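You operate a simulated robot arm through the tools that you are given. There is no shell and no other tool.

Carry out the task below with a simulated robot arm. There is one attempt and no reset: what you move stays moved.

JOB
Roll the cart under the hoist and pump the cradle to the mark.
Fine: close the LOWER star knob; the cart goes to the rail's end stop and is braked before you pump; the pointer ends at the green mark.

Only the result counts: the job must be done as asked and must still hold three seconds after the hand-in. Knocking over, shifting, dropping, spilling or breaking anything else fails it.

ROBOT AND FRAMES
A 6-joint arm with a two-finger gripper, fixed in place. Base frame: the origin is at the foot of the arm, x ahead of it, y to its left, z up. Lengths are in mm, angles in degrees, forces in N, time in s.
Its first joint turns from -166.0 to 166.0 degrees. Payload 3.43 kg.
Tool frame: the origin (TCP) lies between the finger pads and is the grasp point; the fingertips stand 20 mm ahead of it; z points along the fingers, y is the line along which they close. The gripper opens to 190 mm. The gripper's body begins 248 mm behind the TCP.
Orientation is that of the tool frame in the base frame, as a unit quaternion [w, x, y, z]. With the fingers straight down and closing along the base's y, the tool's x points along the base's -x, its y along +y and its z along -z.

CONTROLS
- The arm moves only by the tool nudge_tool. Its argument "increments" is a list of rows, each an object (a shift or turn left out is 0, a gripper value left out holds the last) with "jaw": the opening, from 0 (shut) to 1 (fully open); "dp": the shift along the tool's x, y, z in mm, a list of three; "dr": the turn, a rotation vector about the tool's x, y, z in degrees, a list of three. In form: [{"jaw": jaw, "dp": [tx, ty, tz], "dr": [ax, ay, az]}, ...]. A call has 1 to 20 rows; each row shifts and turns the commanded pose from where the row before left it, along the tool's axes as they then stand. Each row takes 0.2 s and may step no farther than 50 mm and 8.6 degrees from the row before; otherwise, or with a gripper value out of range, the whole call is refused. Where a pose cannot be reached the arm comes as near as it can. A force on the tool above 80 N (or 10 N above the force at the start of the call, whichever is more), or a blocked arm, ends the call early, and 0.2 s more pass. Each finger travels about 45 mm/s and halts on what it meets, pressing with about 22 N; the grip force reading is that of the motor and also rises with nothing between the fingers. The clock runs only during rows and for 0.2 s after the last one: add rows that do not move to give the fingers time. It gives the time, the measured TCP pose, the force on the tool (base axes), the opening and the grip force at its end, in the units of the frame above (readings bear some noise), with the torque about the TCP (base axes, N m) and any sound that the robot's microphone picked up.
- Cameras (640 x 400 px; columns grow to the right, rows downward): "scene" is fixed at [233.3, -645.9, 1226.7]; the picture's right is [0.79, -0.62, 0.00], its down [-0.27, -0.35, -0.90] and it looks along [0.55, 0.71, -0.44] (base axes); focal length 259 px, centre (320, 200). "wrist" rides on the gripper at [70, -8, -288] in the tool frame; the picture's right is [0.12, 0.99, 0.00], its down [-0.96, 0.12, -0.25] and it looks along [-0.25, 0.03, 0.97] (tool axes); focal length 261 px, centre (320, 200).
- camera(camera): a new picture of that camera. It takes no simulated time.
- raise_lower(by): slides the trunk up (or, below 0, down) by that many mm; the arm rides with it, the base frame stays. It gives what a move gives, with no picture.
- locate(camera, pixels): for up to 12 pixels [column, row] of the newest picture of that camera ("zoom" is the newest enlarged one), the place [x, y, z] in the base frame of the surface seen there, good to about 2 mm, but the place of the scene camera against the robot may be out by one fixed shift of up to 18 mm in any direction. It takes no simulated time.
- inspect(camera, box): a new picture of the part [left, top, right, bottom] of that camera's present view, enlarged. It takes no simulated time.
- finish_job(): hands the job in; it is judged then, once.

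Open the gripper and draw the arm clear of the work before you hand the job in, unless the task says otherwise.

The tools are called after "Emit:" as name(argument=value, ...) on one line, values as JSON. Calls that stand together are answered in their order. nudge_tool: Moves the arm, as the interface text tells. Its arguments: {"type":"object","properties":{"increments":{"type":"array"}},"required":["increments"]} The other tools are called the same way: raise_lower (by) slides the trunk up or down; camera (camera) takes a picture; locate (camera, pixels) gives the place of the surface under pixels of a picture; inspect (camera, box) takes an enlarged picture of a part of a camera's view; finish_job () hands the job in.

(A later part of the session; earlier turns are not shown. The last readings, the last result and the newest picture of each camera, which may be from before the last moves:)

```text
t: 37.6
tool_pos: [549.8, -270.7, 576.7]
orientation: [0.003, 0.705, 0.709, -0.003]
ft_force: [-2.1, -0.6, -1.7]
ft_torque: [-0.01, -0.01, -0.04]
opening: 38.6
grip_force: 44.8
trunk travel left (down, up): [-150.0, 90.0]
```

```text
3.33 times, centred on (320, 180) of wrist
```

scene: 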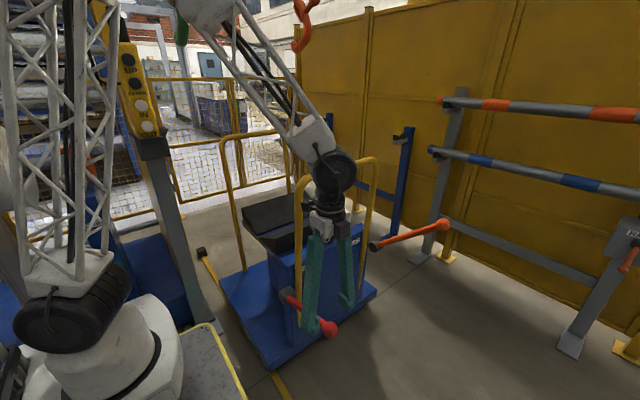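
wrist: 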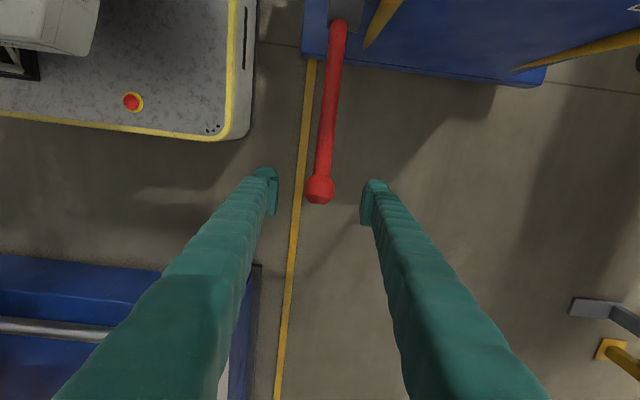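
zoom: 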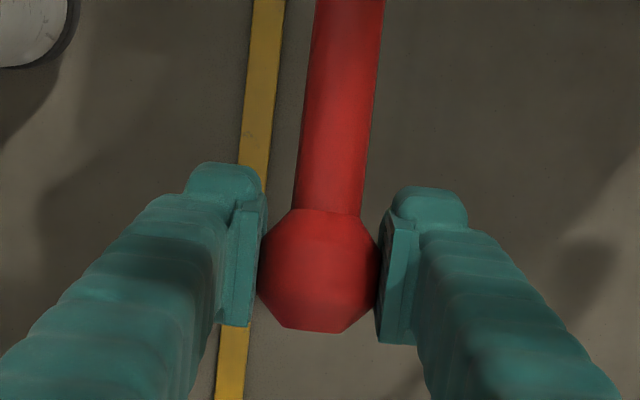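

Gripped at 38.6 mm. I test the lever gently upward along its arc (8 mm) and read the force.

Emit:
nudge_tool(increments=[{"dp": [0.6, 0, -1.9]}, {"dp": [0.6, 0, -1.9]}, {"dp": [0.6, 0, -1.9]}, {"dp": [0.6, 0, -1.9]}, {"dp": [0, 0, 0]}])

```text
t: 38.9
tool_pos: [549.4, -268.2, 583.7]
orientation: [0.003, 0.707, 0.708, -0.003]
ft_force: [-10.0, -1.7, -5.3]
ft_torque: [-0.51, 0.1, 0.04]
opening: 38.6
grip_force: 44.6
trunk travel left (down, up): [-150.0, 90.0]
```

It moves up freely (≈5 N). Now I test downward past the original height to see whether it started at a stop.

Emit:
nudge_tool(increments=[{"dp": [-0.8, 0, 2.9]}, {"dp": [-0.8, 0, 2.9]}, {"dp": [-0.8, 0, 2.9]}, {"dp": [-0.8, 0, 2.9]}, {"dp": [-0.8, 0, 2.9]}, {"dp": [0, 0, 0]}])

Emit:
inspect(camera="wrist", box=[240, 120, 400, 240])

```text
t: 40.2
tool_pos: [550.0, -271.7, 570.9]
orientation: [0.004, 0.706, 0.708, -0.003]
ft_force: [-30.2, 5.1, 38.4]
ft_torque: [-0.22, 0.1, -0.17]
opening: 38.1
grip_force: 45.3
trunk travel left (down, up): [-150.0, 90.0]
```

```text
3.33 times, centred on (320, 180) of wrist
```

zoom: 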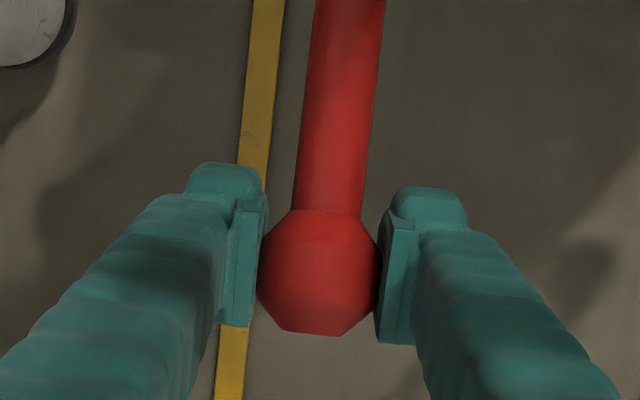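

Downward it resists at 38 N, so the lever began at its lower stop; releasing must be upward. I raise it along the arc to about 33°.

Emit:
nudge_tool(increments=[{"dp": [1, 0, -5]}, {"dp": [5.9, 0, -17.3]}, {"dp": [7.2, 0, -16.8]}, {"dp": [8.3, 0, -16.3]}, {"dp": [9.4, 0, -15.7]}, {"dp": [0, 0, 0]}])

```text
t: 41.6
tool_pos: [549.7, -239.0, 644.2]
orientation: [0.002, 0.705, 0.709, -0.002]
ft_force: [-46.7, 10.5, -9.6]
ft_torque: [0.25, -0.15, -0.33]
opening: 38.3
grip_force: 45.0
trunk travel left (down, up): [-150.0, 90.0]
```

The lever follows; there's a −47 N side load along x, so I shift −2 mm in x and continue up toward 49°.

Emit:
nudge_tool(increments=[{"dp": [0, -2, 0]}, {"dp": [10.5, 0, -15.0]}, {"dp": [11.5, 0, -14.2]}, {"dp": [0, 0, 0]}])

Emit:
inspect(camera="wrist", box=[240, 100, 400, 240])

```text
t: 42.6
tool_pos: [550.6, -217.3, 671.5]
orientation: [0.006, 0.706, 0.708, -0.002]
ft_force: [-17.7, 1.4, -2.0]
ft_torque: [-0.24, -0.08, -0.14]
opening: 38.2
grip_force: 45.4
trunk travel left (down, up): [-150.0, 90.0]
```

```text
2.86 times, centred on (320, 170) of wrist
```

zoom: 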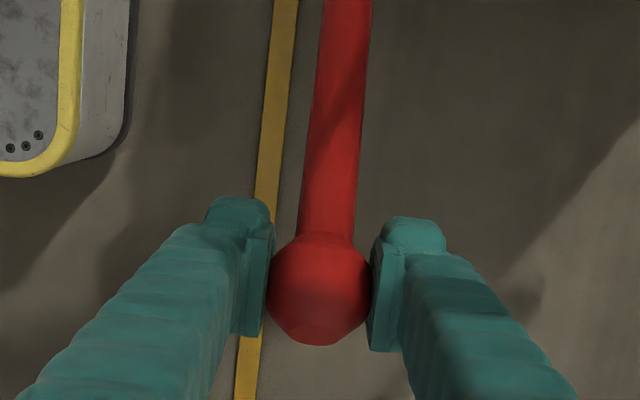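

Still free. I continue raising along the arc to about 57°, watching for a stop.

Emit:
nudge_tool(increments=[{"dp": [12.4, 0, -13.4]}, {"dp": [13.4, 0, -12.4]}, {"dp": [14.2, 0, -11.5]}, {"dp": [15.0, 0, -10.5]}, {"dp": [0, 0, 0]}])

Emit:
inspect(camera="wrist", box=[240, 100, 400, 240])

Emit:
camera(camera="scene")

```text
t: 43.9
tool_pos: [550.6, -164.3, 715.1]
orientation: [0.004, 0.706, 0.708, -0.002]
ft_force: [-24.7, -2.0, 7.1]
ft_torque: [-0.38, 0.01, -0.15]
opening: 38.1
grip_force: 44.7
trunk travel left (down, up): [-150.0, 90.0]
```

```text
2.86 times, centred on (320, 170) of wrist
```

zoom: 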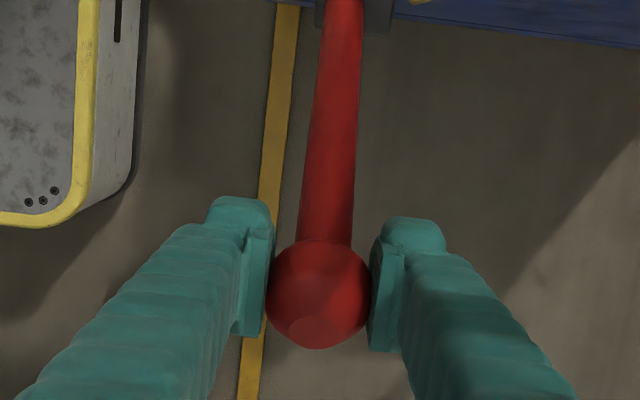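

```text
taken
```

scene: 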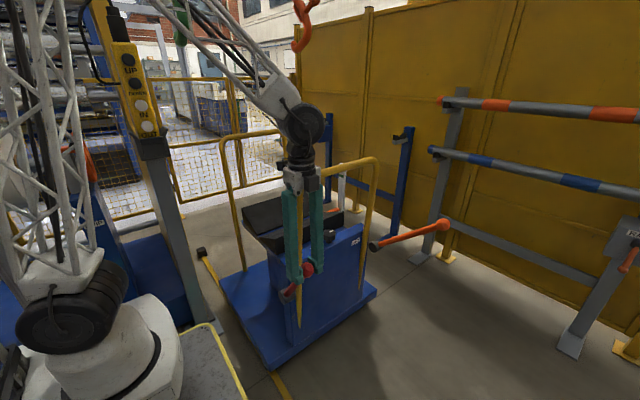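

At about 57° it still moves freely. I continue upward to about 69°.

Emit:
nudge_tool(increments=[{"dp": [15.7, 0, -9.5]}, {"dp": [16.3, 0, -8.3]}, {"dp": [16.8, 0, -7.1]}, {"dp": [0, 0, 0]}])

Emit:
inspect(camera="wrist", box=[240, 100, 400, 240])

```text
t: 44.9
tool_pos: [551.1, -112.3, 743.1]
orientation: [0.005, 0.706, 0.708, -0.003]
ft_force: [-17.8, 9.0, -5.9]
ft_torque: [0.69, 0.14, -0.14]
opening: 38.7
grip_force: 45.1
trunk travel left (down, up): [-150.0, 90.0]
```

```text
2.86 times, centred on (320, 170) of wrist
```

zoom: 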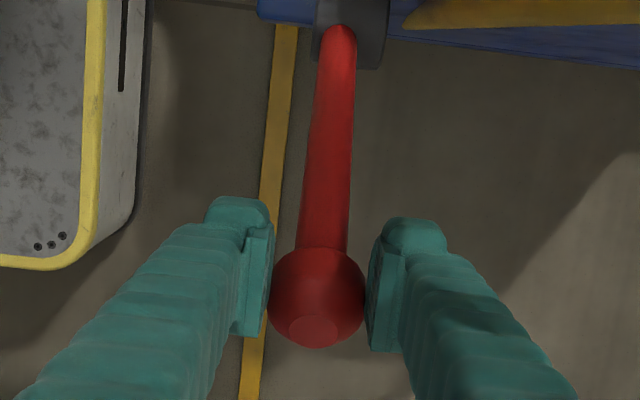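

Still free at 69°. I continue carefully to ~77°, keeping the fingers clear of the arch at y≈−37.

Emit:
nudge_tool(increments=[{"dp": [8.6, 0, -3.1]}, {"dp": [8.7, 0, -2.9]}, {"dp": [8.8, 0, -2.5]}, {"dp": [8.9, 0, -2.2]}, {"dp": [0, 0, 0]}])

Emit:
camera(camera="wrist")

Emit:
inspect(camera="scene", box=[240, 130, 400, 330])

```text
t: 46.0
tool_pos: [549.0, -77.2, 751.1]
orientation: [0.003, 0.706, 0.709, -0.002]
ft_force: [1.8, 3.4, 2.4]
ft_torque: [0.03, -0.07, 0.09]
opening: 0.1
grip_force: 34.5
trunk travel left (down, up): [-150.0, 90.0]
```

```text
taken
```

wrist: 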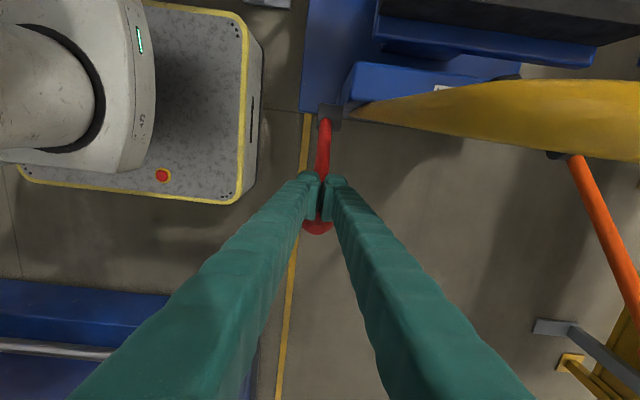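

```text
2.00 times, centred on (320, 230) of scene
```

zoom: 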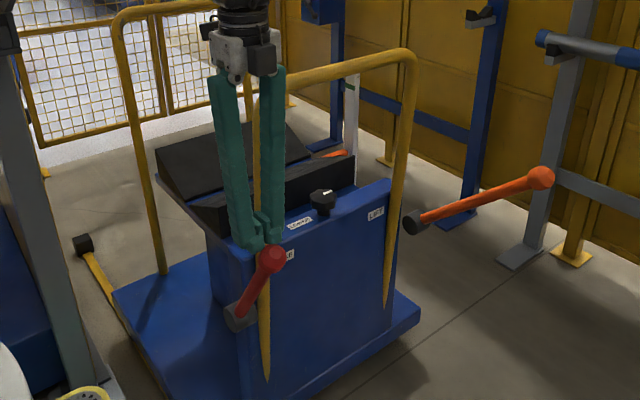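

The grip slid off the ball at about 70° — the lever reached its upper stop and stays there (ball at scene zoom (270,258)). I rise straight up, turn the fingers back and go to the handle bar again.

Emit:
nudge_tool(increments=[{"dp": [0, 0, -45]}, {"dp": [0, 0, -45]}, {"dp": [0, 0, -45]}, {"dp": [0, 0, -45]}, {"dp": [0, 0, -45]}, {"dp": [0, 0, -45]}, {"dp": [0, 0, -40]}, {"jaw": 0.45, "dr": [0, 0, -8.5]}, {"dr": [0, 0, -8.5]}, {"dr": [0, 0, -8.5]}, {"dr": [0, 0, -8.5]}, {"dr": [0, 0, -8.5]}, {"dr": [0, 0, -8.5]}, {"dr": [0, 0, -8.5]}, {"dr": [0, 0, -8.5]}, {"dr": [0, 0, -8.5]}, {"dr": [0, 0, -8.5]}, {"dr": [0, 0, -5]}])

Emit:
camera(camera="wrist")

```text
t: 49.9
tool_pos: [546.9, -76.7, 1062.8]
orientation: [0.0, -0.003, 1.0, -0.005]
ft_force: [0.5, -0.3, 0.1]
ft_torque: [0.0, 0.01, 0.02]
opening: 85.5
grip_force: 0.1
trunk travel left (down, up): [-150.0, 90.0]
```

```text
taken
```

wrist: 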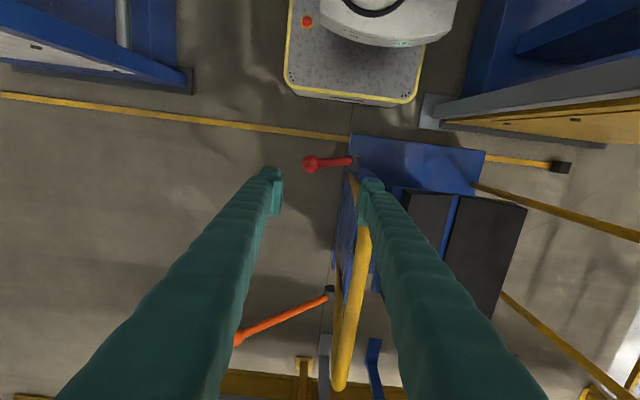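

I check the lever ball's place and move over the bar at x≈800.

Emit:
locate(camera="wrist", pixels=[[310, 163], [330, 161], [348, 161]])

Emit:
nudge_tool(increments=[{"dp": [-42.2, 6.6, 0]}, {"dp": [-42.2, 6.6, 0]}, {"dp": [-42.2, 6.6, 0]}, {"dp": [-42.2, 6.6, 0]}, {"dp": [-42.2, 6.6, 0]}, {"dp": [-42.2, 6.6, 0]}, {"dp": [0, 0, 42]}, {"dp": [0, 0, 42]}, {"dp": [0, 0, 40]}, {"dp": [0, 0, 0]}])

Emit:
camera(camera="wrist")

```text
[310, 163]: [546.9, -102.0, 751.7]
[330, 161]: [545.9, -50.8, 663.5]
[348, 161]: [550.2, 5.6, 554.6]
```

```text
t: 51.8
tool_pos: [804.0, -38.0, 970.1]
orientation: [0.011, -0.003, 1.0, -0.003]
ft_force: [-9.1, -0.5, 47.5]
ft_torque: [2.44, 0.72, 0.48]
opening: 87.1
grip_force: 2.5
trunk travel left (down, up): [-150.0, 90.0]
stopped in row 9: the force on the tool passed its limit at 115 N (the readings are from after the stop); the commanded pose is now the measured one
```

```text
taken
```

wrist: 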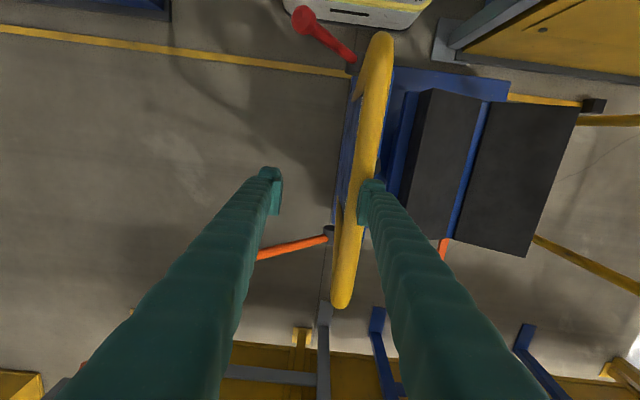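

The cart has rolled ~+35 mm already (brake released), so one finger touched the bar's top. I lift off at once and relocate the bar.

Emit:
nudge_tool(increments=[{"dp": [0, 0, -30]}, {"dp": [0, 0, -35]}])

Emit:
camera(camera="wrist")

Emit:
locate(camera="wrist", pixels=[[350, 150], [356, 150], [362, 150], [368, 150], [374, 150], [350, 250], [338, 250], [344, 250]])

Emit:
camera(camera="scene")

```text
t: 52.4
tool_pos: [804.6, -35.0, 1031.3]
orientation: [0.008, -0.003, 1.0, -0.004]
ft_force: [0.5, 0.3, -0.7]
ft_torque: [0.01, 0.05, 0.04]
opening: 85.4
grip_force: 0.1
trunk travel left (down, up): [-150.0, 90.0]
```

```text
taken
```

wrist: 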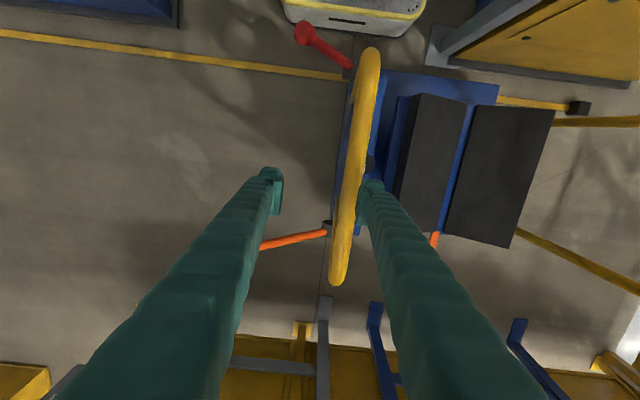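

```text
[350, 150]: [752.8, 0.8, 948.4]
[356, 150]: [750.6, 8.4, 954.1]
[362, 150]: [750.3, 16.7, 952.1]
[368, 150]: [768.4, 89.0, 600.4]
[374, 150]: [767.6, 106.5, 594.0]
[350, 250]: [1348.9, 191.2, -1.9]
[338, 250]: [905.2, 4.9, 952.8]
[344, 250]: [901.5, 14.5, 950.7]
```

```text
taken
```

scene: 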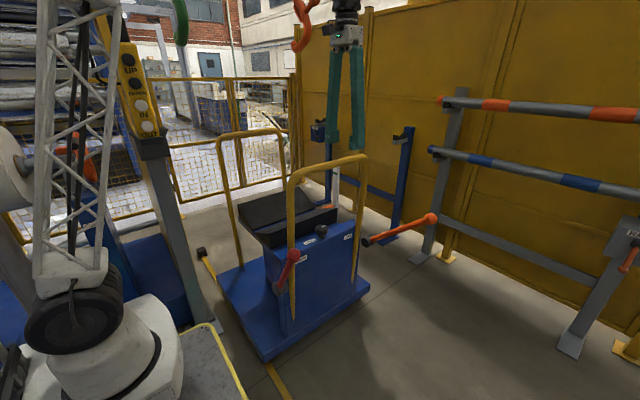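

The bar is now at y≈9, so the cart is free. I move over it and verify it is not drifting before descending.

Emit:
nudge_tool(increments=[{"dp": [0, 22, 0], "jaw": 0.6}, {"dp": [0, 22, 0]}, {"dp": [0, 0, 0]}])

Emit:
camera(camera="wrist")

Emit:
locate(camera="wrist", pixels=[[308, 180], [314, 180], [320, 180], [326, 180], [332, 180]])

```text
t: 53.2
tool_pos: [803.0, 9.6, 1031.8]
orientation: [0.008, -0.003, 1.0, -0.004]
ft_force: [0.1, -0.1, 0.1]
ft_torque: [0.04, 0.04, -0.03]
opening: 113.9
grip_force: 0.0
trunk travel left (down, up): [-150.0, 90.0]
```

```text
taken
```

wrist: 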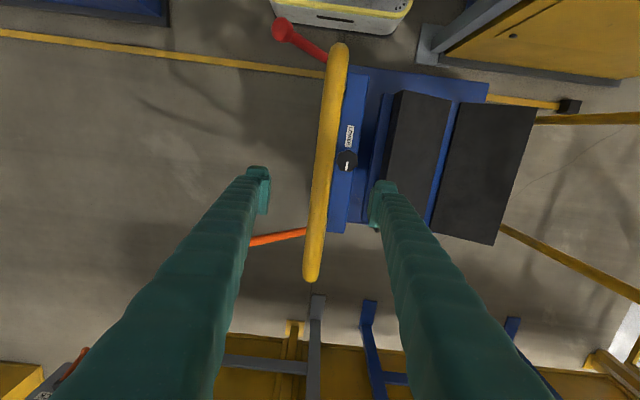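

```text
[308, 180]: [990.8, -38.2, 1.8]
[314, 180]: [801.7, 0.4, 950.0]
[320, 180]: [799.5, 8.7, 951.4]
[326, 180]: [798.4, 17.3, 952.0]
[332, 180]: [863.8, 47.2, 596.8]
```

The bar is steady at y≈9, centred between the fingers. I descend to z≈937 and close.

Emit:
nudge_tool(increments=[{"dp": [0, 0, 32]}, {"dp": [0, 0, 31]}, {"dp": [0, 0, 31]}, {"jaw": 0}, {"jaw": 0}, {"jaw": 0}, {"jaw": 0}, {"jaw": 0}, {"jaw": 0}, {"jaw": 0}])

```text
t: 55.4
tool_pos: [806.5, 6.6, 936.7]
orientation: [0.008, -0.001, 1.0, -0.005]
ft_force: [0.5, 2.3, -3.9]
ft_torque: [-0.05, -0.02, -0.53]
opening: 23.8
grip_force: 44.5
trunk travel left (down, up): [-150.0, 90.0]
```

Gripped again (24 mm). I push the cart gently toward +y.

Emit:
nudge_tool(increments=[{"dp": [0, 3, 0]}, {"dp": [0, 6, 0]}, {"dp": [0, 9, 0]}, {"dp": [0, 12, 0]}, {"dp": [0, 12, 0]}, {"dp": [0, 12, 0]}])

```text
t: 56.8
tool_pos: [806.1, 73.2, 936.6]
orientation: [0.009, -0.005, 1.0, -0.003]
ft_force: [5.3, 25.4, 1.8]
ft_torque: [-0.05, 0.69, -2.13]
opening: 24.3
grip_force: 44.8
trunk travel left (down, up): [-150.0, 90.0]
```

The cart rolls well. I keep going at a steady pace.

Emit:
nudge_tool(increments=[{"dp": [0, 10, 0]}, {"dp": [0, 12, 0]}, {"dp": [0, 14, 0]}, {"dp": [0, 14, 0]}, {"dp": [0, 14, 0]}, {"dp": [0, 14, 0]}, {"dp": [0, 14, 0]}, {"dp": [0, 14, 0]}, {"dp": [0, 14, 0]}, {"dp": [0, 12, 0]}, {"dp": [0, 8, 0]}, {"dp": [0, 4, 0]}])

Emit:
camera(camera="scene")

Emit:
camera(camera="wrist")

```text
t: 59.4
tool_pos: [801.4, 215.3, 933.5]
orientation: [0.007, -0.006, 1.0, -0.003]
ft_force: [-8.3, 43.0, -9.5]
ft_torque: [-0.31, -1.11, -0.72]
opening: 24.0
grip_force: 45.3
trunk travel left (down, up): [-150.0, 90.0]
```

```text
taken
```

scene: 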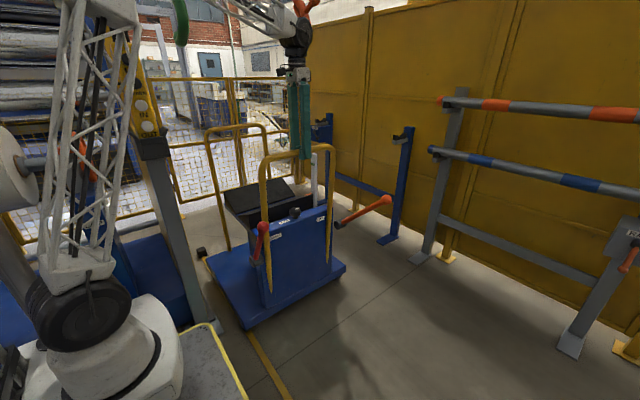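

```text
taken
```

wrist: 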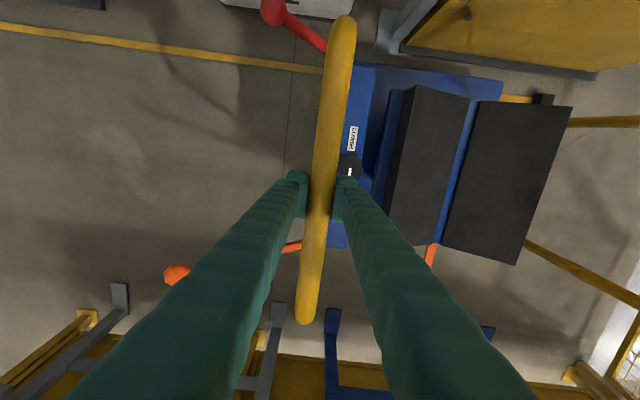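

Rolling smoothly, bar at y≈215. I continue another ~150 mm then will approach the stop slowly.

Emit:
nudge_tool(increments=[{"dp": [0, 6, 0]}, {"dp": [0, 10, 0]}, {"dp": [0, 13, 0]}, {"dp": [0, 14, 0]}, {"dp": [0, 14, 0]}, {"dp": [0, 14, 0]}, {"dp": [0, 14, 0]}, {"dp": [0, 14, 0]}, {"dp": [0, 14, 0]}, {"dp": [0, 12, 0]}, {"dp": [0, 9, 0]}, {"dp": [0, 6, 0]}, {"dp": [0, 3, 0]}, {"dp": [0, 0, 0]}])

Emit:
camera(camera="scene")

Emit:
camera(camera="wrist")

```text
t: 59.9
tool_pos: [803.3, 224.6, 934.1]
orientation: [0.009, -0.008, 1.0, -0.007]
ft_force: [32.8, 30.4, 8.7]
ft_torque: [-0.21, 0.6, -1.99]
opening: 24.1
grip_force: 45.1
trunk travel left (down, up): [-150.0, 90.0]
stopped in row 2: the force on the tool passed its limit at 81 N (the readings are from after the stop); the commanded pose is now the measured one
```

```text
taken
```

scene: 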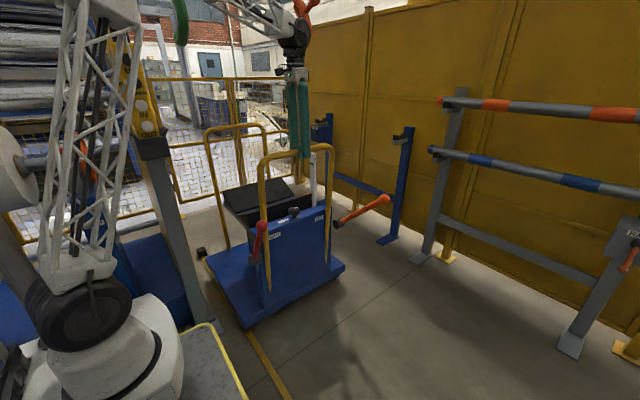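

```text
taken
```

wrist: 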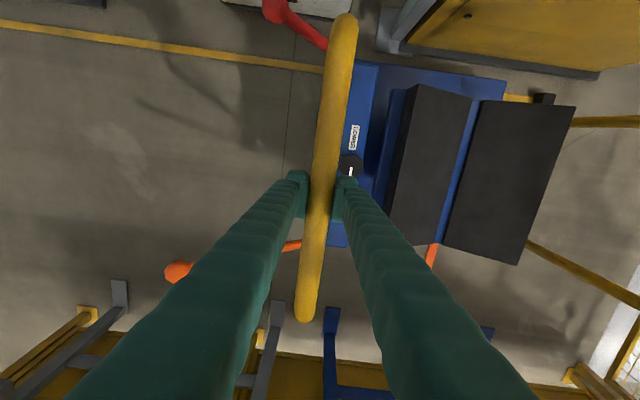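

A force transient (81 N) stopped the call. I check how far the cart's front is from the end stop (wrist (505,95) and (545,98)).

Emit:
inspect(camera="wrist", box=[460, 60, 620, 160])

Emit:
locate(camera="wrist", pixels=[[500, 92], [504, 92], [510, 98], [525, 98], [533, 98], [537, 98], [545, 96], [553, 98], [318, 120]])

Emit:
inspect(camera="scene", box=[170, 220, 270, 300])

```text
4.00 times, centred on (540, 110) of wrist
```

zoom: 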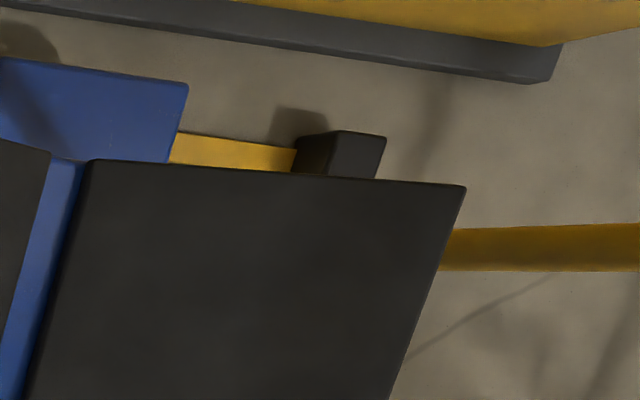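

```text
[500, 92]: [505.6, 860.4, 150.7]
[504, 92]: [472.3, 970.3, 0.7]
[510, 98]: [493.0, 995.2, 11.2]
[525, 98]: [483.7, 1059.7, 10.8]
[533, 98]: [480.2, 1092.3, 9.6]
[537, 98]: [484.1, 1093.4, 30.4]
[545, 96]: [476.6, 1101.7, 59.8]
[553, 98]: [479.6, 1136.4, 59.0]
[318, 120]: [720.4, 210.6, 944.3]
```

```text
5.00 times, centred on (220, 260) of scene
```

zoom: 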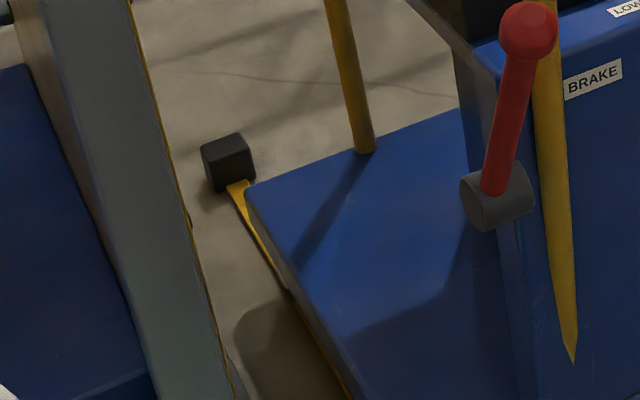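

Front edge is at y≈870 and the stop at y≈1093, so ~220 mm to go. I proceed more smoothly.

Emit:
nudge_tool(increments=[{"dp": [0, 2, 0]}, {"dp": [0, 4, 0]}, {"dp": [0, 6, 0]}, {"dp": [0, 8, 0]}, {"dp": [0, 9, 0]}, {"dp": [0, 9, 0]}, {"dp": [0, 9, 0]}, {"dp": [0, 9, 0]}, {"dp": [0, 9, 0]}, {"dp": [0, 9, 0]}, {"dp": [0, 9, 0]}, {"dp": [0, 9, 0]}, {"dp": [0, 8, 0]}, {"dp": [0, 7, 0]}, {"dp": [0, 6, 0]}, {"dp": [0, 5, 0]}, {"dp": [0, 4, 0]}, {"dp": [0, 3, 0]}, {"dp": [0, 2, 0]}, {"dp": [0, 0, 0]}])

Emit:
camera(camera="scene")

```text
t: 61.4
tool_pos: [799.8, 240.6, 933.1]
orientation: [0.002, -0.002, 1.0, -0.017]
ft_force: [19.5, -6.6, 15.1]
ft_torque: [0.01, 1.02, -1.43]
opening: 24.1
grip_force: 44.7
trunk travel left (down, up): [-150.0, 90.0]
stopped in row 7: the force on the tool passed its limit at 88 N (the readings are from after the stop); the commanded pose is now the measured one
```

```text
taken
```

scene: 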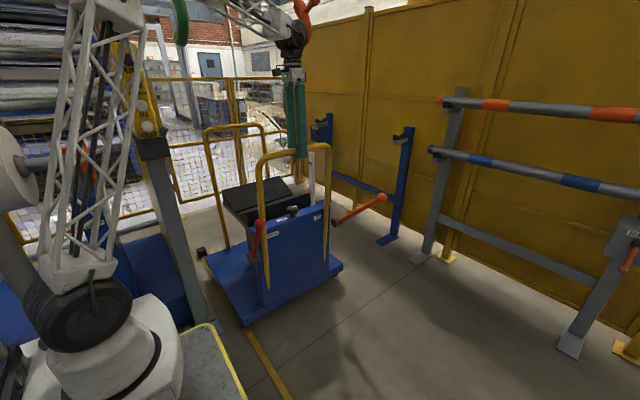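

The transient is the heavy cart swinging on the arm's compliance, so I let it settle first.

Emit:
nudge_tool(increments=[{"dp": [0, 0, 0]}, {"dp": [0, 0, 0]}, {"dp": [0, 0, 0]}, {"dp": [0, 0, 0]}, {"dp": [0, 0, 0]}])

Emit:
camera(camera="wrist")

Emit:
inspect(camera="scene", box=[170, 120, 370, 340])

```text
t: 62.6
tool_pos: [798.8, 238.6, 930.6]
orientation: [0.0, -0.001, 1.0, -0.018]
ft_force: [9.0, 14.2, 13.3]
ft_torque: [0.04, -1.03, 0.55]
opening: 23.9
grip_force: 45.1
trunk travel left (down, up): [-150.0, 90.0]
```

```text
taken
```

wrist: 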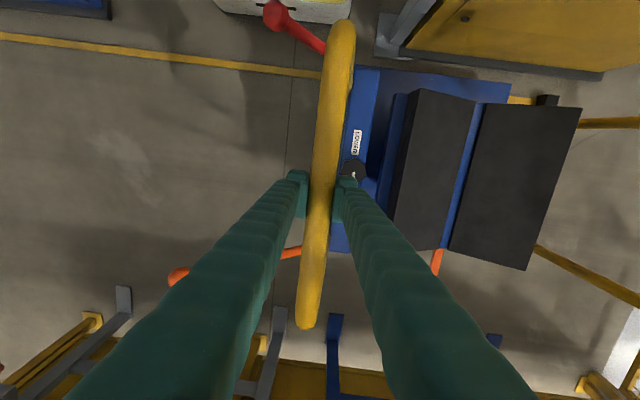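

```text
1.82 times, centred on (270, 230) of scene
```

zoom: 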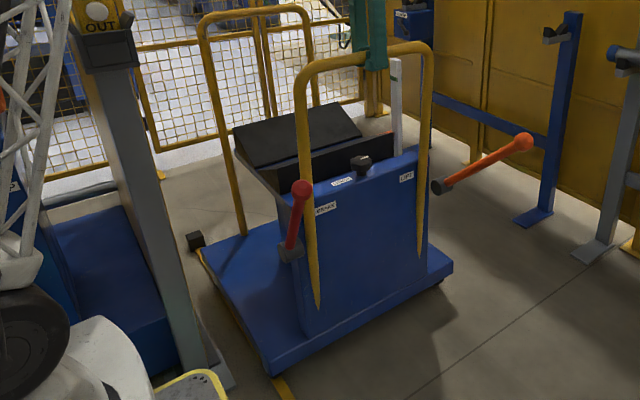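

Settled at y≈239. I push again with a slow, gradual ramp (max 6 mm per row).

Emit:
nudge_tool(increments=[{"dp": [0, 1, 0]}, {"dp": [0, 2, 0]}, {"dp": [0, 3, 0]}, {"dp": [0, 4, 0]}, {"dp": [0, 5, 0]}, {"dp": [0, 6, 0]}, {"dp": [0, 6, 0]}, {"dp": [0, 6, 0]}, {"dp": [0, 6, 0]}, {"dp": [0, 6, 0]}, {"dp": [0, 6, 0]}, {"dp": [0, 6, 0]}, {"dp": [0, 6, 0]}, {"dp": [0, 6, 0]}, {"dp": [0, 6, 0]}, {"dp": [0, 5, 0]}, {"dp": [0, 4, 0]}, {"dp": [0, 3, 0]}, {"dp": [0, 2, 0]}, {"dp": [0, 1, 0]}])

```text
t: 66.8
tool_pos: [799.4, 314.9, 927.8]
orientation: [-0.003, 0.003, 1.0, -0.022]
ft_force: [-14.5, -25.6, 14.8]
ft_torque: [0.45, -1.33, 1.16]
opening: 24.0
grip_force: 45.0
trunk travel left (down, up): [-150.0, 90.0]
```

Good, y≈315. I let it settle a moment and continue the slow push, easing the tool up 4 mm to relieve the vertical load.

Emit:
nudge_tool(increments=[{"dp": [0, 0, -2]}, {"dp": [0, 0, -2]}, {"dp": [0, 1, 0]}, {"dp": [0, 2, 0]}, {"dp": [0, 3, 0]}, {"dp": [0, 4, 0]}, {"dp": [0, 5, 0]}, {"dp": [0, 6, 0]}, {"dp": [0, 6, 0]}, {"dp": [0, 6, 0]}, {"dp": [0, 6, 0]}, {"dp": [0, 6, 0]}, {"dp": [0, 6, 0]}, {"dp": [0, 6, 0]}, {"dp": [0, 5, 0]}, {"dp": [0, 4, 0]}, {"dp": [0, 3, 0]}, {"dp": [0, 2, 0]}, {"dp": [0, 1, 0]}, {"dp": [0, 0, 0]}])

Emit:
camera(camera="scene")

Emit:
camera(camera="wrist")

```text
t: 71.0
tool_pos: [797.4, 403.0, 930.6]
orientation: [0.0, -0.001, 1.0, -0.016]
ft_force: [1.4, 7.4, 20.5]
ft_torque: [-0.07, 0.18, -0.57]
opening: 23.8
grip_force: 45.5
trunk travel left (down, up): [-150.0, 90.0]
```

```text
taken
```

scene: 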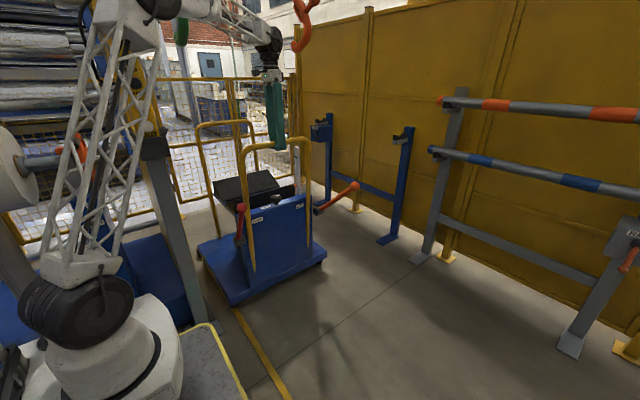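

```text
taken
```

wrist: 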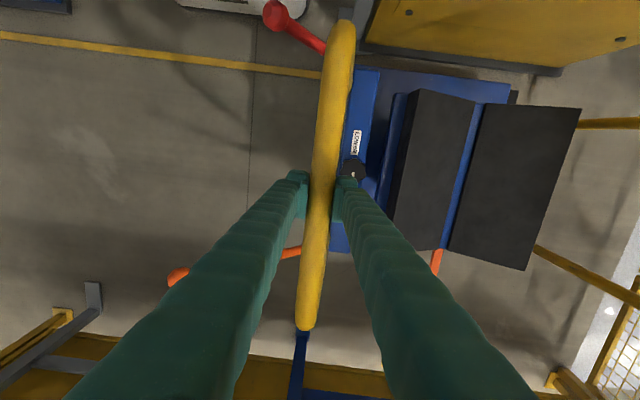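

Bar at y≈403. I check the arm's clearance to the green hook and the pendant post before the final few cm.

Emit:
locate(camera="scene", pixels=[[160, 8], [140, 30], [205, 8], [240, 25], [181, 35], [150, 80], [268, 40], [303, 40], [110, 130], [155, 115]])

Emit:
inspect(camera="scene", box=[60, 0, 340, 160])

```text
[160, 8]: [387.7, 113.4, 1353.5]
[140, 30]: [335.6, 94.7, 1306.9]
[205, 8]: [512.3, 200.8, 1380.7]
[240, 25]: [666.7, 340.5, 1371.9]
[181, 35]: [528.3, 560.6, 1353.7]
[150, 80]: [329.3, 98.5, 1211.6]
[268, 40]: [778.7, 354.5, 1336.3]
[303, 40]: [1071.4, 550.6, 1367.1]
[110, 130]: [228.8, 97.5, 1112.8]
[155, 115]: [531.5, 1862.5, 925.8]
```

```text
2.29 times, centred on (200, 80) of scene
```

zoom: 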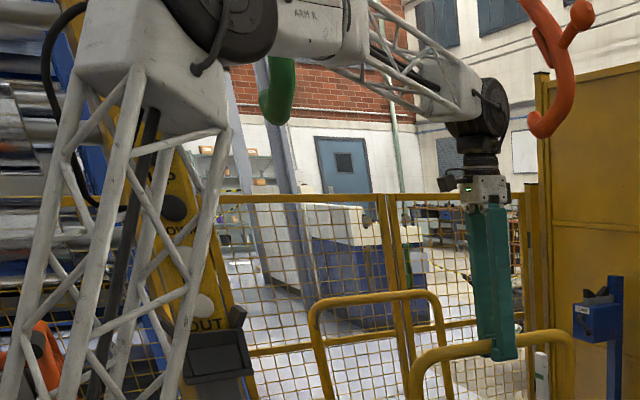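

Clearances are ample (hook ~300 mm away). I continue slowly until contact with the stop.

Emit:
nudge_tool(increments=[{"dp": [0, 1, 0]}, {"dp": [0, 2, 0]}, {"dp": [0, 3, 0]}, {"dp": [0, 3, 0]}, {"dp": [0, 3, 0]}, {"dp": [0, 3, 0]}, {"dp": [0, 3, 0]}, {"dp": [0, 3, 0]}, {"dp": [0, 3, 0]}, {"dp": [0, 3, 0]}, {"dp": [0, 3, 0]}, {"dp": [0, 3, 0]}, {"dp": [0, 3, 0]}, {"dp": [0, 3, 0]}, {"dp": [0, 3, 0]}, {"dp": [0, 3, 0]}, {"dp": [0, 2, 0]}, {"dp": [0, 1, 0]}])

Emit:
inspect(camera="wrist", box=[440, 50, 600, 150])

Emit:
inspect(camera="scene", box=[150, 200, 250, 300])

```text
t: 72.4
tool_pos: [798.5, 404.3, 929.4]
orientation: [-0.001, -0.001, 1.0, -0.024]
ft_force: [4.0, -70.2, 19.8]
ft_torque: [0.55, -0.06, -0.27]
opening: 23.9
grip_force: 44.7
trunk travel left (down, up): [-150.0, 90.0]
stopped in row 6: the force on the tool passed its limit at 85 N (the readings are from after the stop); the commanded pose is now the measured one
```

```text
4.00 times, centred on (520, 100) of wrist
```

zoom: 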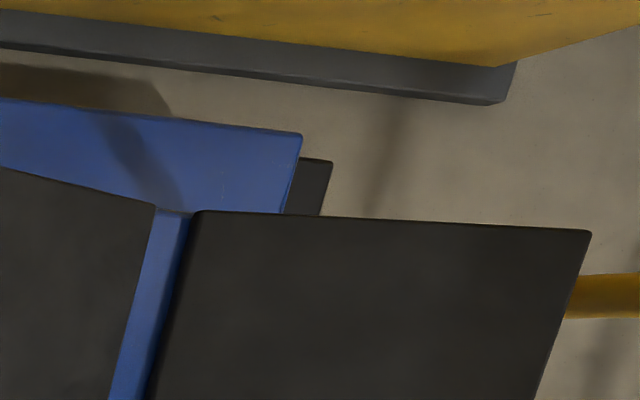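

```text
4.00 times, centred on (200, 250) of scene
```

zoom: 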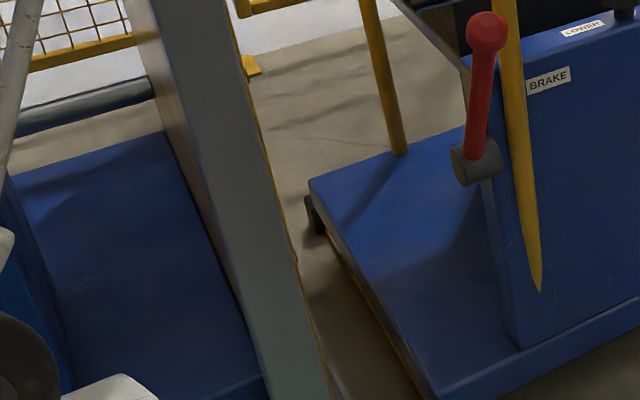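

The cart is blocked at bar y≈404 with 85 N, and the zoom shows its base reaching over the stop block — it is at the end stop. I release the bar gently and rise, then check that it stays.

Emit:
nudge_tool(increments=[{"dp": [0, 0, 0], "jaw": 0.2}, {"jaw": 0.4}, {"jaw": 0.5}, {"jaw": 0.5}, {"jaw": 0.5}, {"jaw": 0.5}, {"dp": [0, 0, -30]}, {"dp": [0, 0, -40]}, {"dp": [0, 0, -40]}])

Emit:
camera(camera="wrist")

Emit:
camera(camera="scene")

```text
t: 74.4
tool_pos: [797.8, 419.6, 1038.4]
orientation: [-0.002, -0.004, 1.0, -0.022]
ft_force: [0.6, 1.1, -0.5]
ft_torque: [-0.04, 0.02, 0.0]
opening: 95.0
grip_force: 0.1
trunk travel left (down, up): [-150.0, 90.0]
```

```text
taken
```

wrist: 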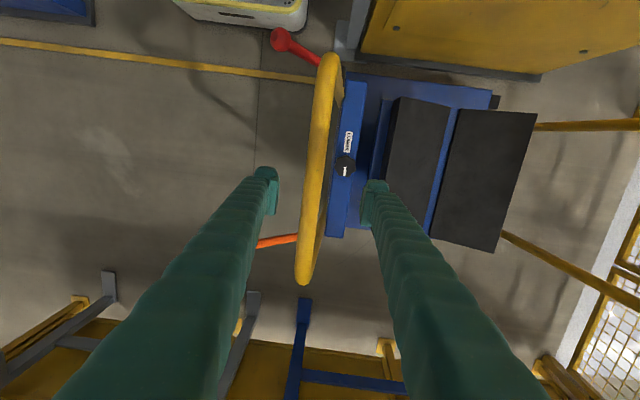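

```text
taken
```

scene: 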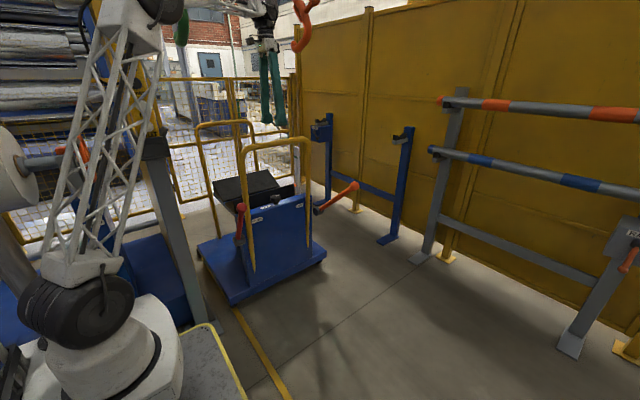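

I locate the bar, brake ball, hub and knob now.

Emit:
locate(camera="wrist", pixels=[[311, 170], [316, 170], [321, 170], [280, 40], [300, 50], [318, 62], [344, 166], [285, 240], [488, 98], [497, 100]])

Emit:
inspect(camera="wrist", box=[240, 10, 360, 90])

Emit:
inspect(camera="wrist", box=[310, 120, 390, 200])

```text
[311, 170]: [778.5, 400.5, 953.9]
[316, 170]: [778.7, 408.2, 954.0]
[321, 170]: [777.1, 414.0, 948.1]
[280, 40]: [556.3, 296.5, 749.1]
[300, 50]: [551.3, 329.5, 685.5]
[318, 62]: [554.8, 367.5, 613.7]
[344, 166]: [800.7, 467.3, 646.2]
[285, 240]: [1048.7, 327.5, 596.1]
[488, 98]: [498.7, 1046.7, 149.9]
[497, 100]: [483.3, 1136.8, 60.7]
```

```text
5.00 times, centred on (300, 50) of wrist
```

zoom: 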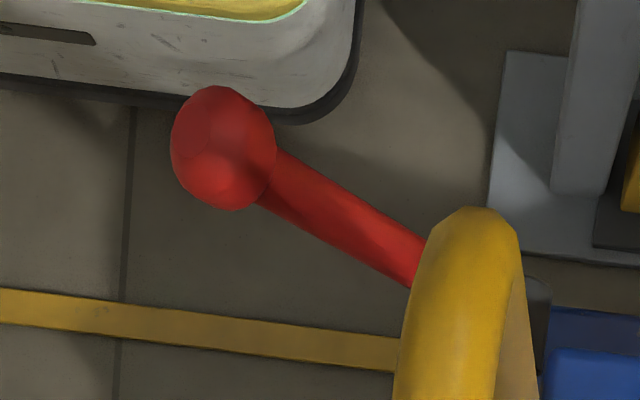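

```text
5.00 times, centred on (350, 160) of wrist
```

zoom: 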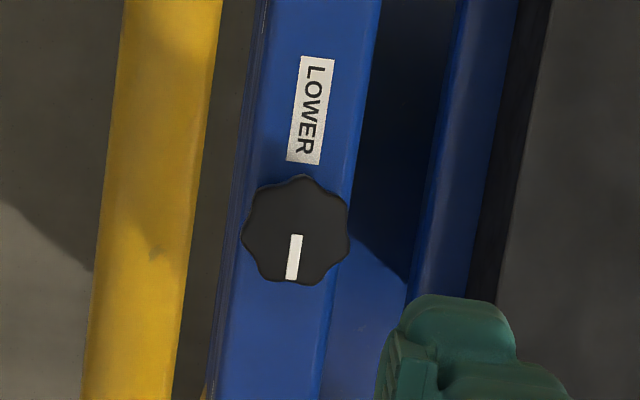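

Bar is steady at y≈404 (cart at the stop), brake ball at ≈(552, 293, 729). I close the gripper, straighten the small tilt and move above the ball to press it down from the top.

Emit:
nudge_tool(increments=[{"jaw": 0, "dr": [-2.5, 0, 0]}, {"dp": [41, -21.7, 0]}, {"dp": [41, -21.7, 0]}, {"dp": [41, -21.7, 0]}, {"dp": [41, -21.7, 0]}, {"dp": [41, -21.7, 0]}, {"dp": [41, -21.7, 0]}, {"dp": [0, 0, 45]}, {"dp": [0, 0, 45]}, {"dp": [0, 0, 45]}, {"dp": [0, 0, 45]}, {"dp": [0, 0, 30]}, {"dp": [0, 0, 0]}])

Emit:
camera(camera="wrist")

Emit:
camera(camera="scene")

```text
t: 77.2
tool_pos: [551.8, 288.6, 829.5]
orientation: [-0.002, -0.003, 1.0, 0.0]
ft_force: [-0.1, -0.7, -0.1]
ft_torque: [0.0, 0.04, 0.02]
opening: 0.0
grip_force: 22.1
trunk travel left (down, up): [-150.0, 90.0]
```

```text
taken
```

wrist: 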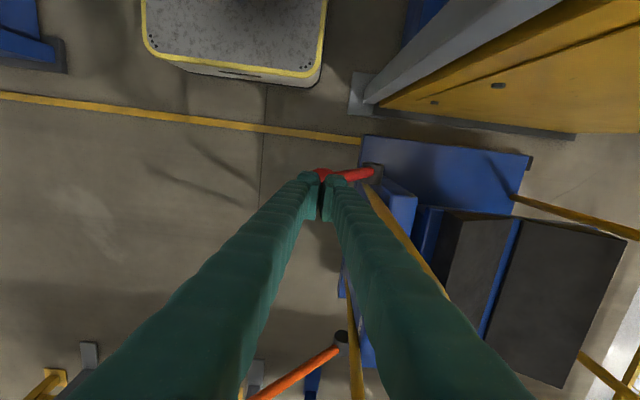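

```text
taken
```

scene: 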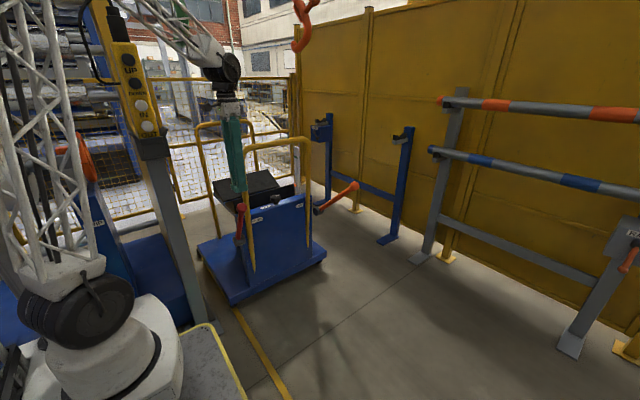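

The closed fingertips are above the ball. I lower onto it and follow its arc downward with a mostly vertical push.

Emit:
nudge_tool(increments=[{"dp": [0, -4.6, 30]}, {"dp": [0, 0, 29]}, {"dp": [0, -9.5, 9]}, {"dp": [0, -9.5, 7.4]}, {"dp": [0, -9.5, 8.1]}, {"dp": [0, -9.5, 8.8]}, {"dp": [0, 0, 0]}])

Emit:
camera(camera="wrist")

Emit:
inspect(camera="scene", box=[180, 120, 340, 310])

```text
t: 78.8
tool_pos: [550.5, 244.8, 736.2]
orientation: [-0.001, -0.003, 1.0, 0.0]
ft_force: [-0.7, 1.9, 2.0]
ft_torque: [0.01, 0.01, -0.03]
opening: 0.3
grip_force: 21.9
trunk travel left (down, up): [-150.0, 90.0]
```

```text
taken
```

wrist: 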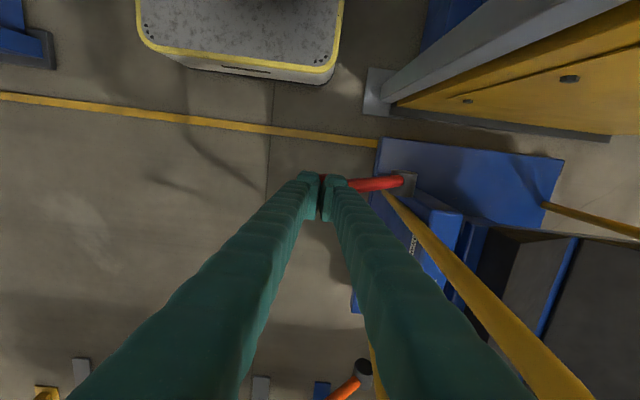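

```text
2.11 times, centred on (260, 215) of scene
```

zoom: 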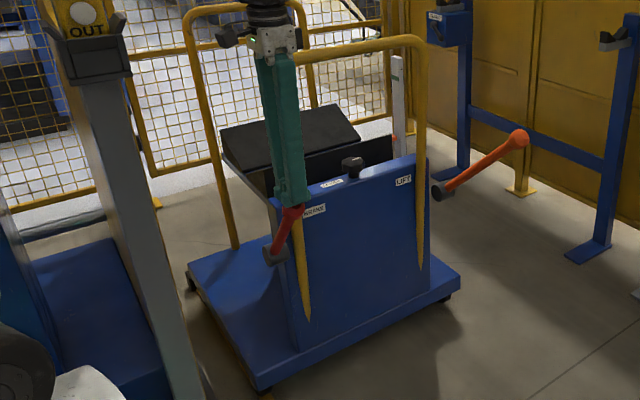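

The lever follows (≈2 N). I continue down to its lower stop and press there.

Emit:
nudge_tool(increments=[{"dp": [0, -9, 9.2]}, {"dp": [0, -9, 9.8]}, {"dp": [0, -8, 10.2]}, {"dp": [0, -8, 10.8]}, {"dp": [0, -6.5, 11.4]}, {"dp": [0, -6.5, 11.4]}, {"dp": [0, -5, 12.1]}, {"dp": [0, -5, 12.1]}, {"dp": [0, -3.5, 12.7]}, {"dp": [0, -3.5, 12.7]}, {"dp": [0, -2, 8]}, {"dp": [0, 0, 4]}, {"dp": [0, 0, 4]}, {"dp": [0, 0, 0]}])

Emit:
camera(camera="wrist")

Emit:
inspect(camera="scene", box=[180, 120, 340, 310])

```text
t: 81.6
tool_pos: [549.5, 179.9, 615.2]
orientation: [0.001, -0.004, 1.0, 0.001]
ft_force: [-23.2, -4.9, 73.4]
ft_torque: [-1.0, 0.4, 0.05]
opening: 0.0
grip_force: 34.3
trunk travel left (down, up): [-150.0, 90.0]
stopped in row 13: the force on the tool passed its limit at 93 N (the readings are from after the stop); the commanded pose is now the measured one
```

```text
taken
```

wrist: 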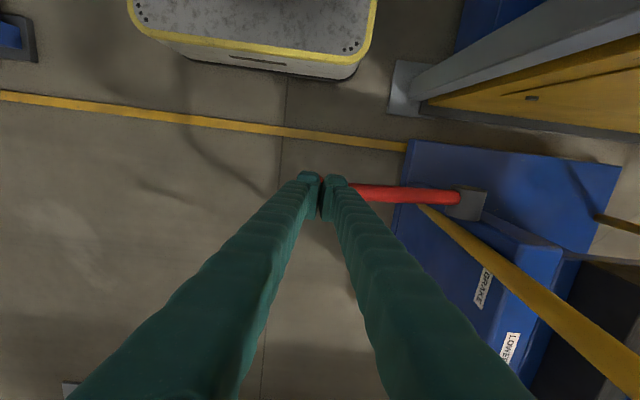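

```text
2.11 times, centred on (260, 215) of scene
```

zoom: 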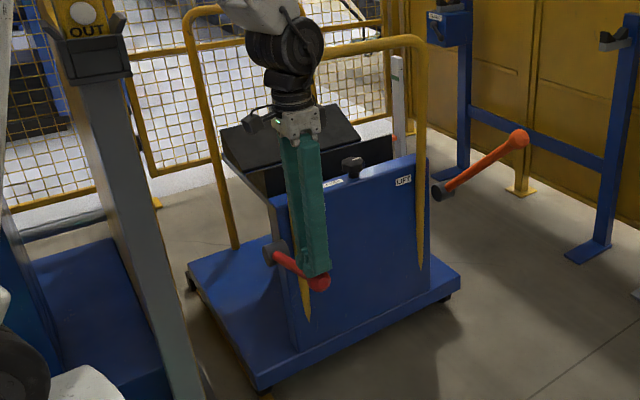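

The lever is firmly at its lower stop (93 N at the expected height). I rise straight up and verify the bar is still at y≈404.

Emit:
nudge_tool(increments=[{"dp": [0, 0, -20]}, {"dp": [0, 0, -45]}, {"dp": [0, 0, -45]}, {"dp": [0, 0, -45]}, {"dp": [0, 0, -45]}, {"dp": [0, 0, -45]}, {"dp": [0, 0, -45]}, {"dp": [0, 0, -45]}, {"dp": [0, 0, -45]}, {"dp": [0, 0, -45]}, {"dp": [0, 0, 0]}])

Emit:
camera(camera="wrist")

Emit:
camera(camera="scene")

```text
t: 84.0
tool_pos: [546.6, 181.3, 1037.6]
orientation: [0.0, -0.004, 1.0, 0.002]
ft_force: [0.4, -0.5, -0.7]
ft_torque: [-0.01, 0.0, 0.01]
opening: 0.0
grip_force: 34.1
trunk travel left (down, up): [-150.0, 90.0]
```

```text
taken
```

wrist: 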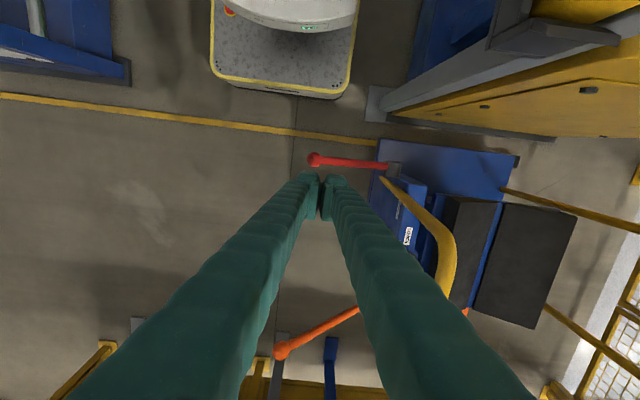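

```text
taken
```

scene: 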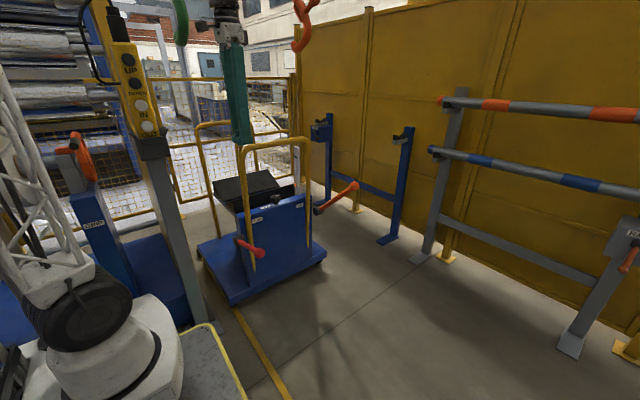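

Emit:
locate(camera="wrist", pixels=[[440, 235], [447, 240], [315, 160], [345, 162], [375, 165], [283, 348], [300, 340], [330, 325], [355, 311], [515, 162], [508, 160]])

Emit:
locate(camera="scene", pixels=[[275, 144], [354, 187], [318, 210], [298, 160], [298, 180], [270, 208]])

Emit:
inspect(camera="scene", box=[250, 130, 370, 230])

```text
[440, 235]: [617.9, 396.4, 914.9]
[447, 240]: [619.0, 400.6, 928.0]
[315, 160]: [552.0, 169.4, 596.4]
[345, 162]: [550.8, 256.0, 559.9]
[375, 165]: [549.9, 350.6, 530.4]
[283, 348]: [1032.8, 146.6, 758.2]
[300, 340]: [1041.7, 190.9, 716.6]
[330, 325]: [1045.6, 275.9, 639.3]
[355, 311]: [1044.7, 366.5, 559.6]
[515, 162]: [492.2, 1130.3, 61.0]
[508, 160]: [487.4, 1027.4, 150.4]
```

```text
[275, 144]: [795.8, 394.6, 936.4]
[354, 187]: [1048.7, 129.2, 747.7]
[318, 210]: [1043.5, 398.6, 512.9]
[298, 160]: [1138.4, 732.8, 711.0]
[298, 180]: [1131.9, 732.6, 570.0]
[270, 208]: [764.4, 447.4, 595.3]
```

```text
4.00 times, centred on (310, 180) of scene
```

zoom: 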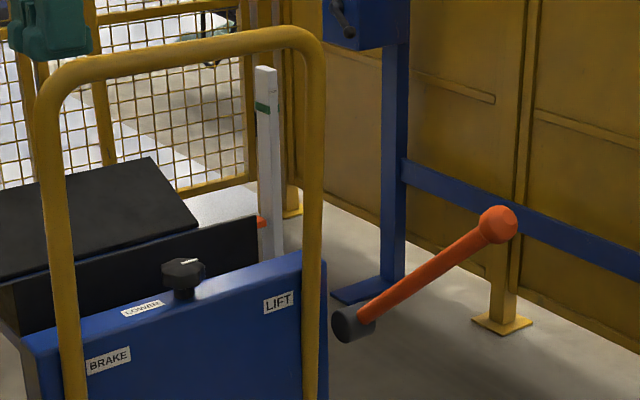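

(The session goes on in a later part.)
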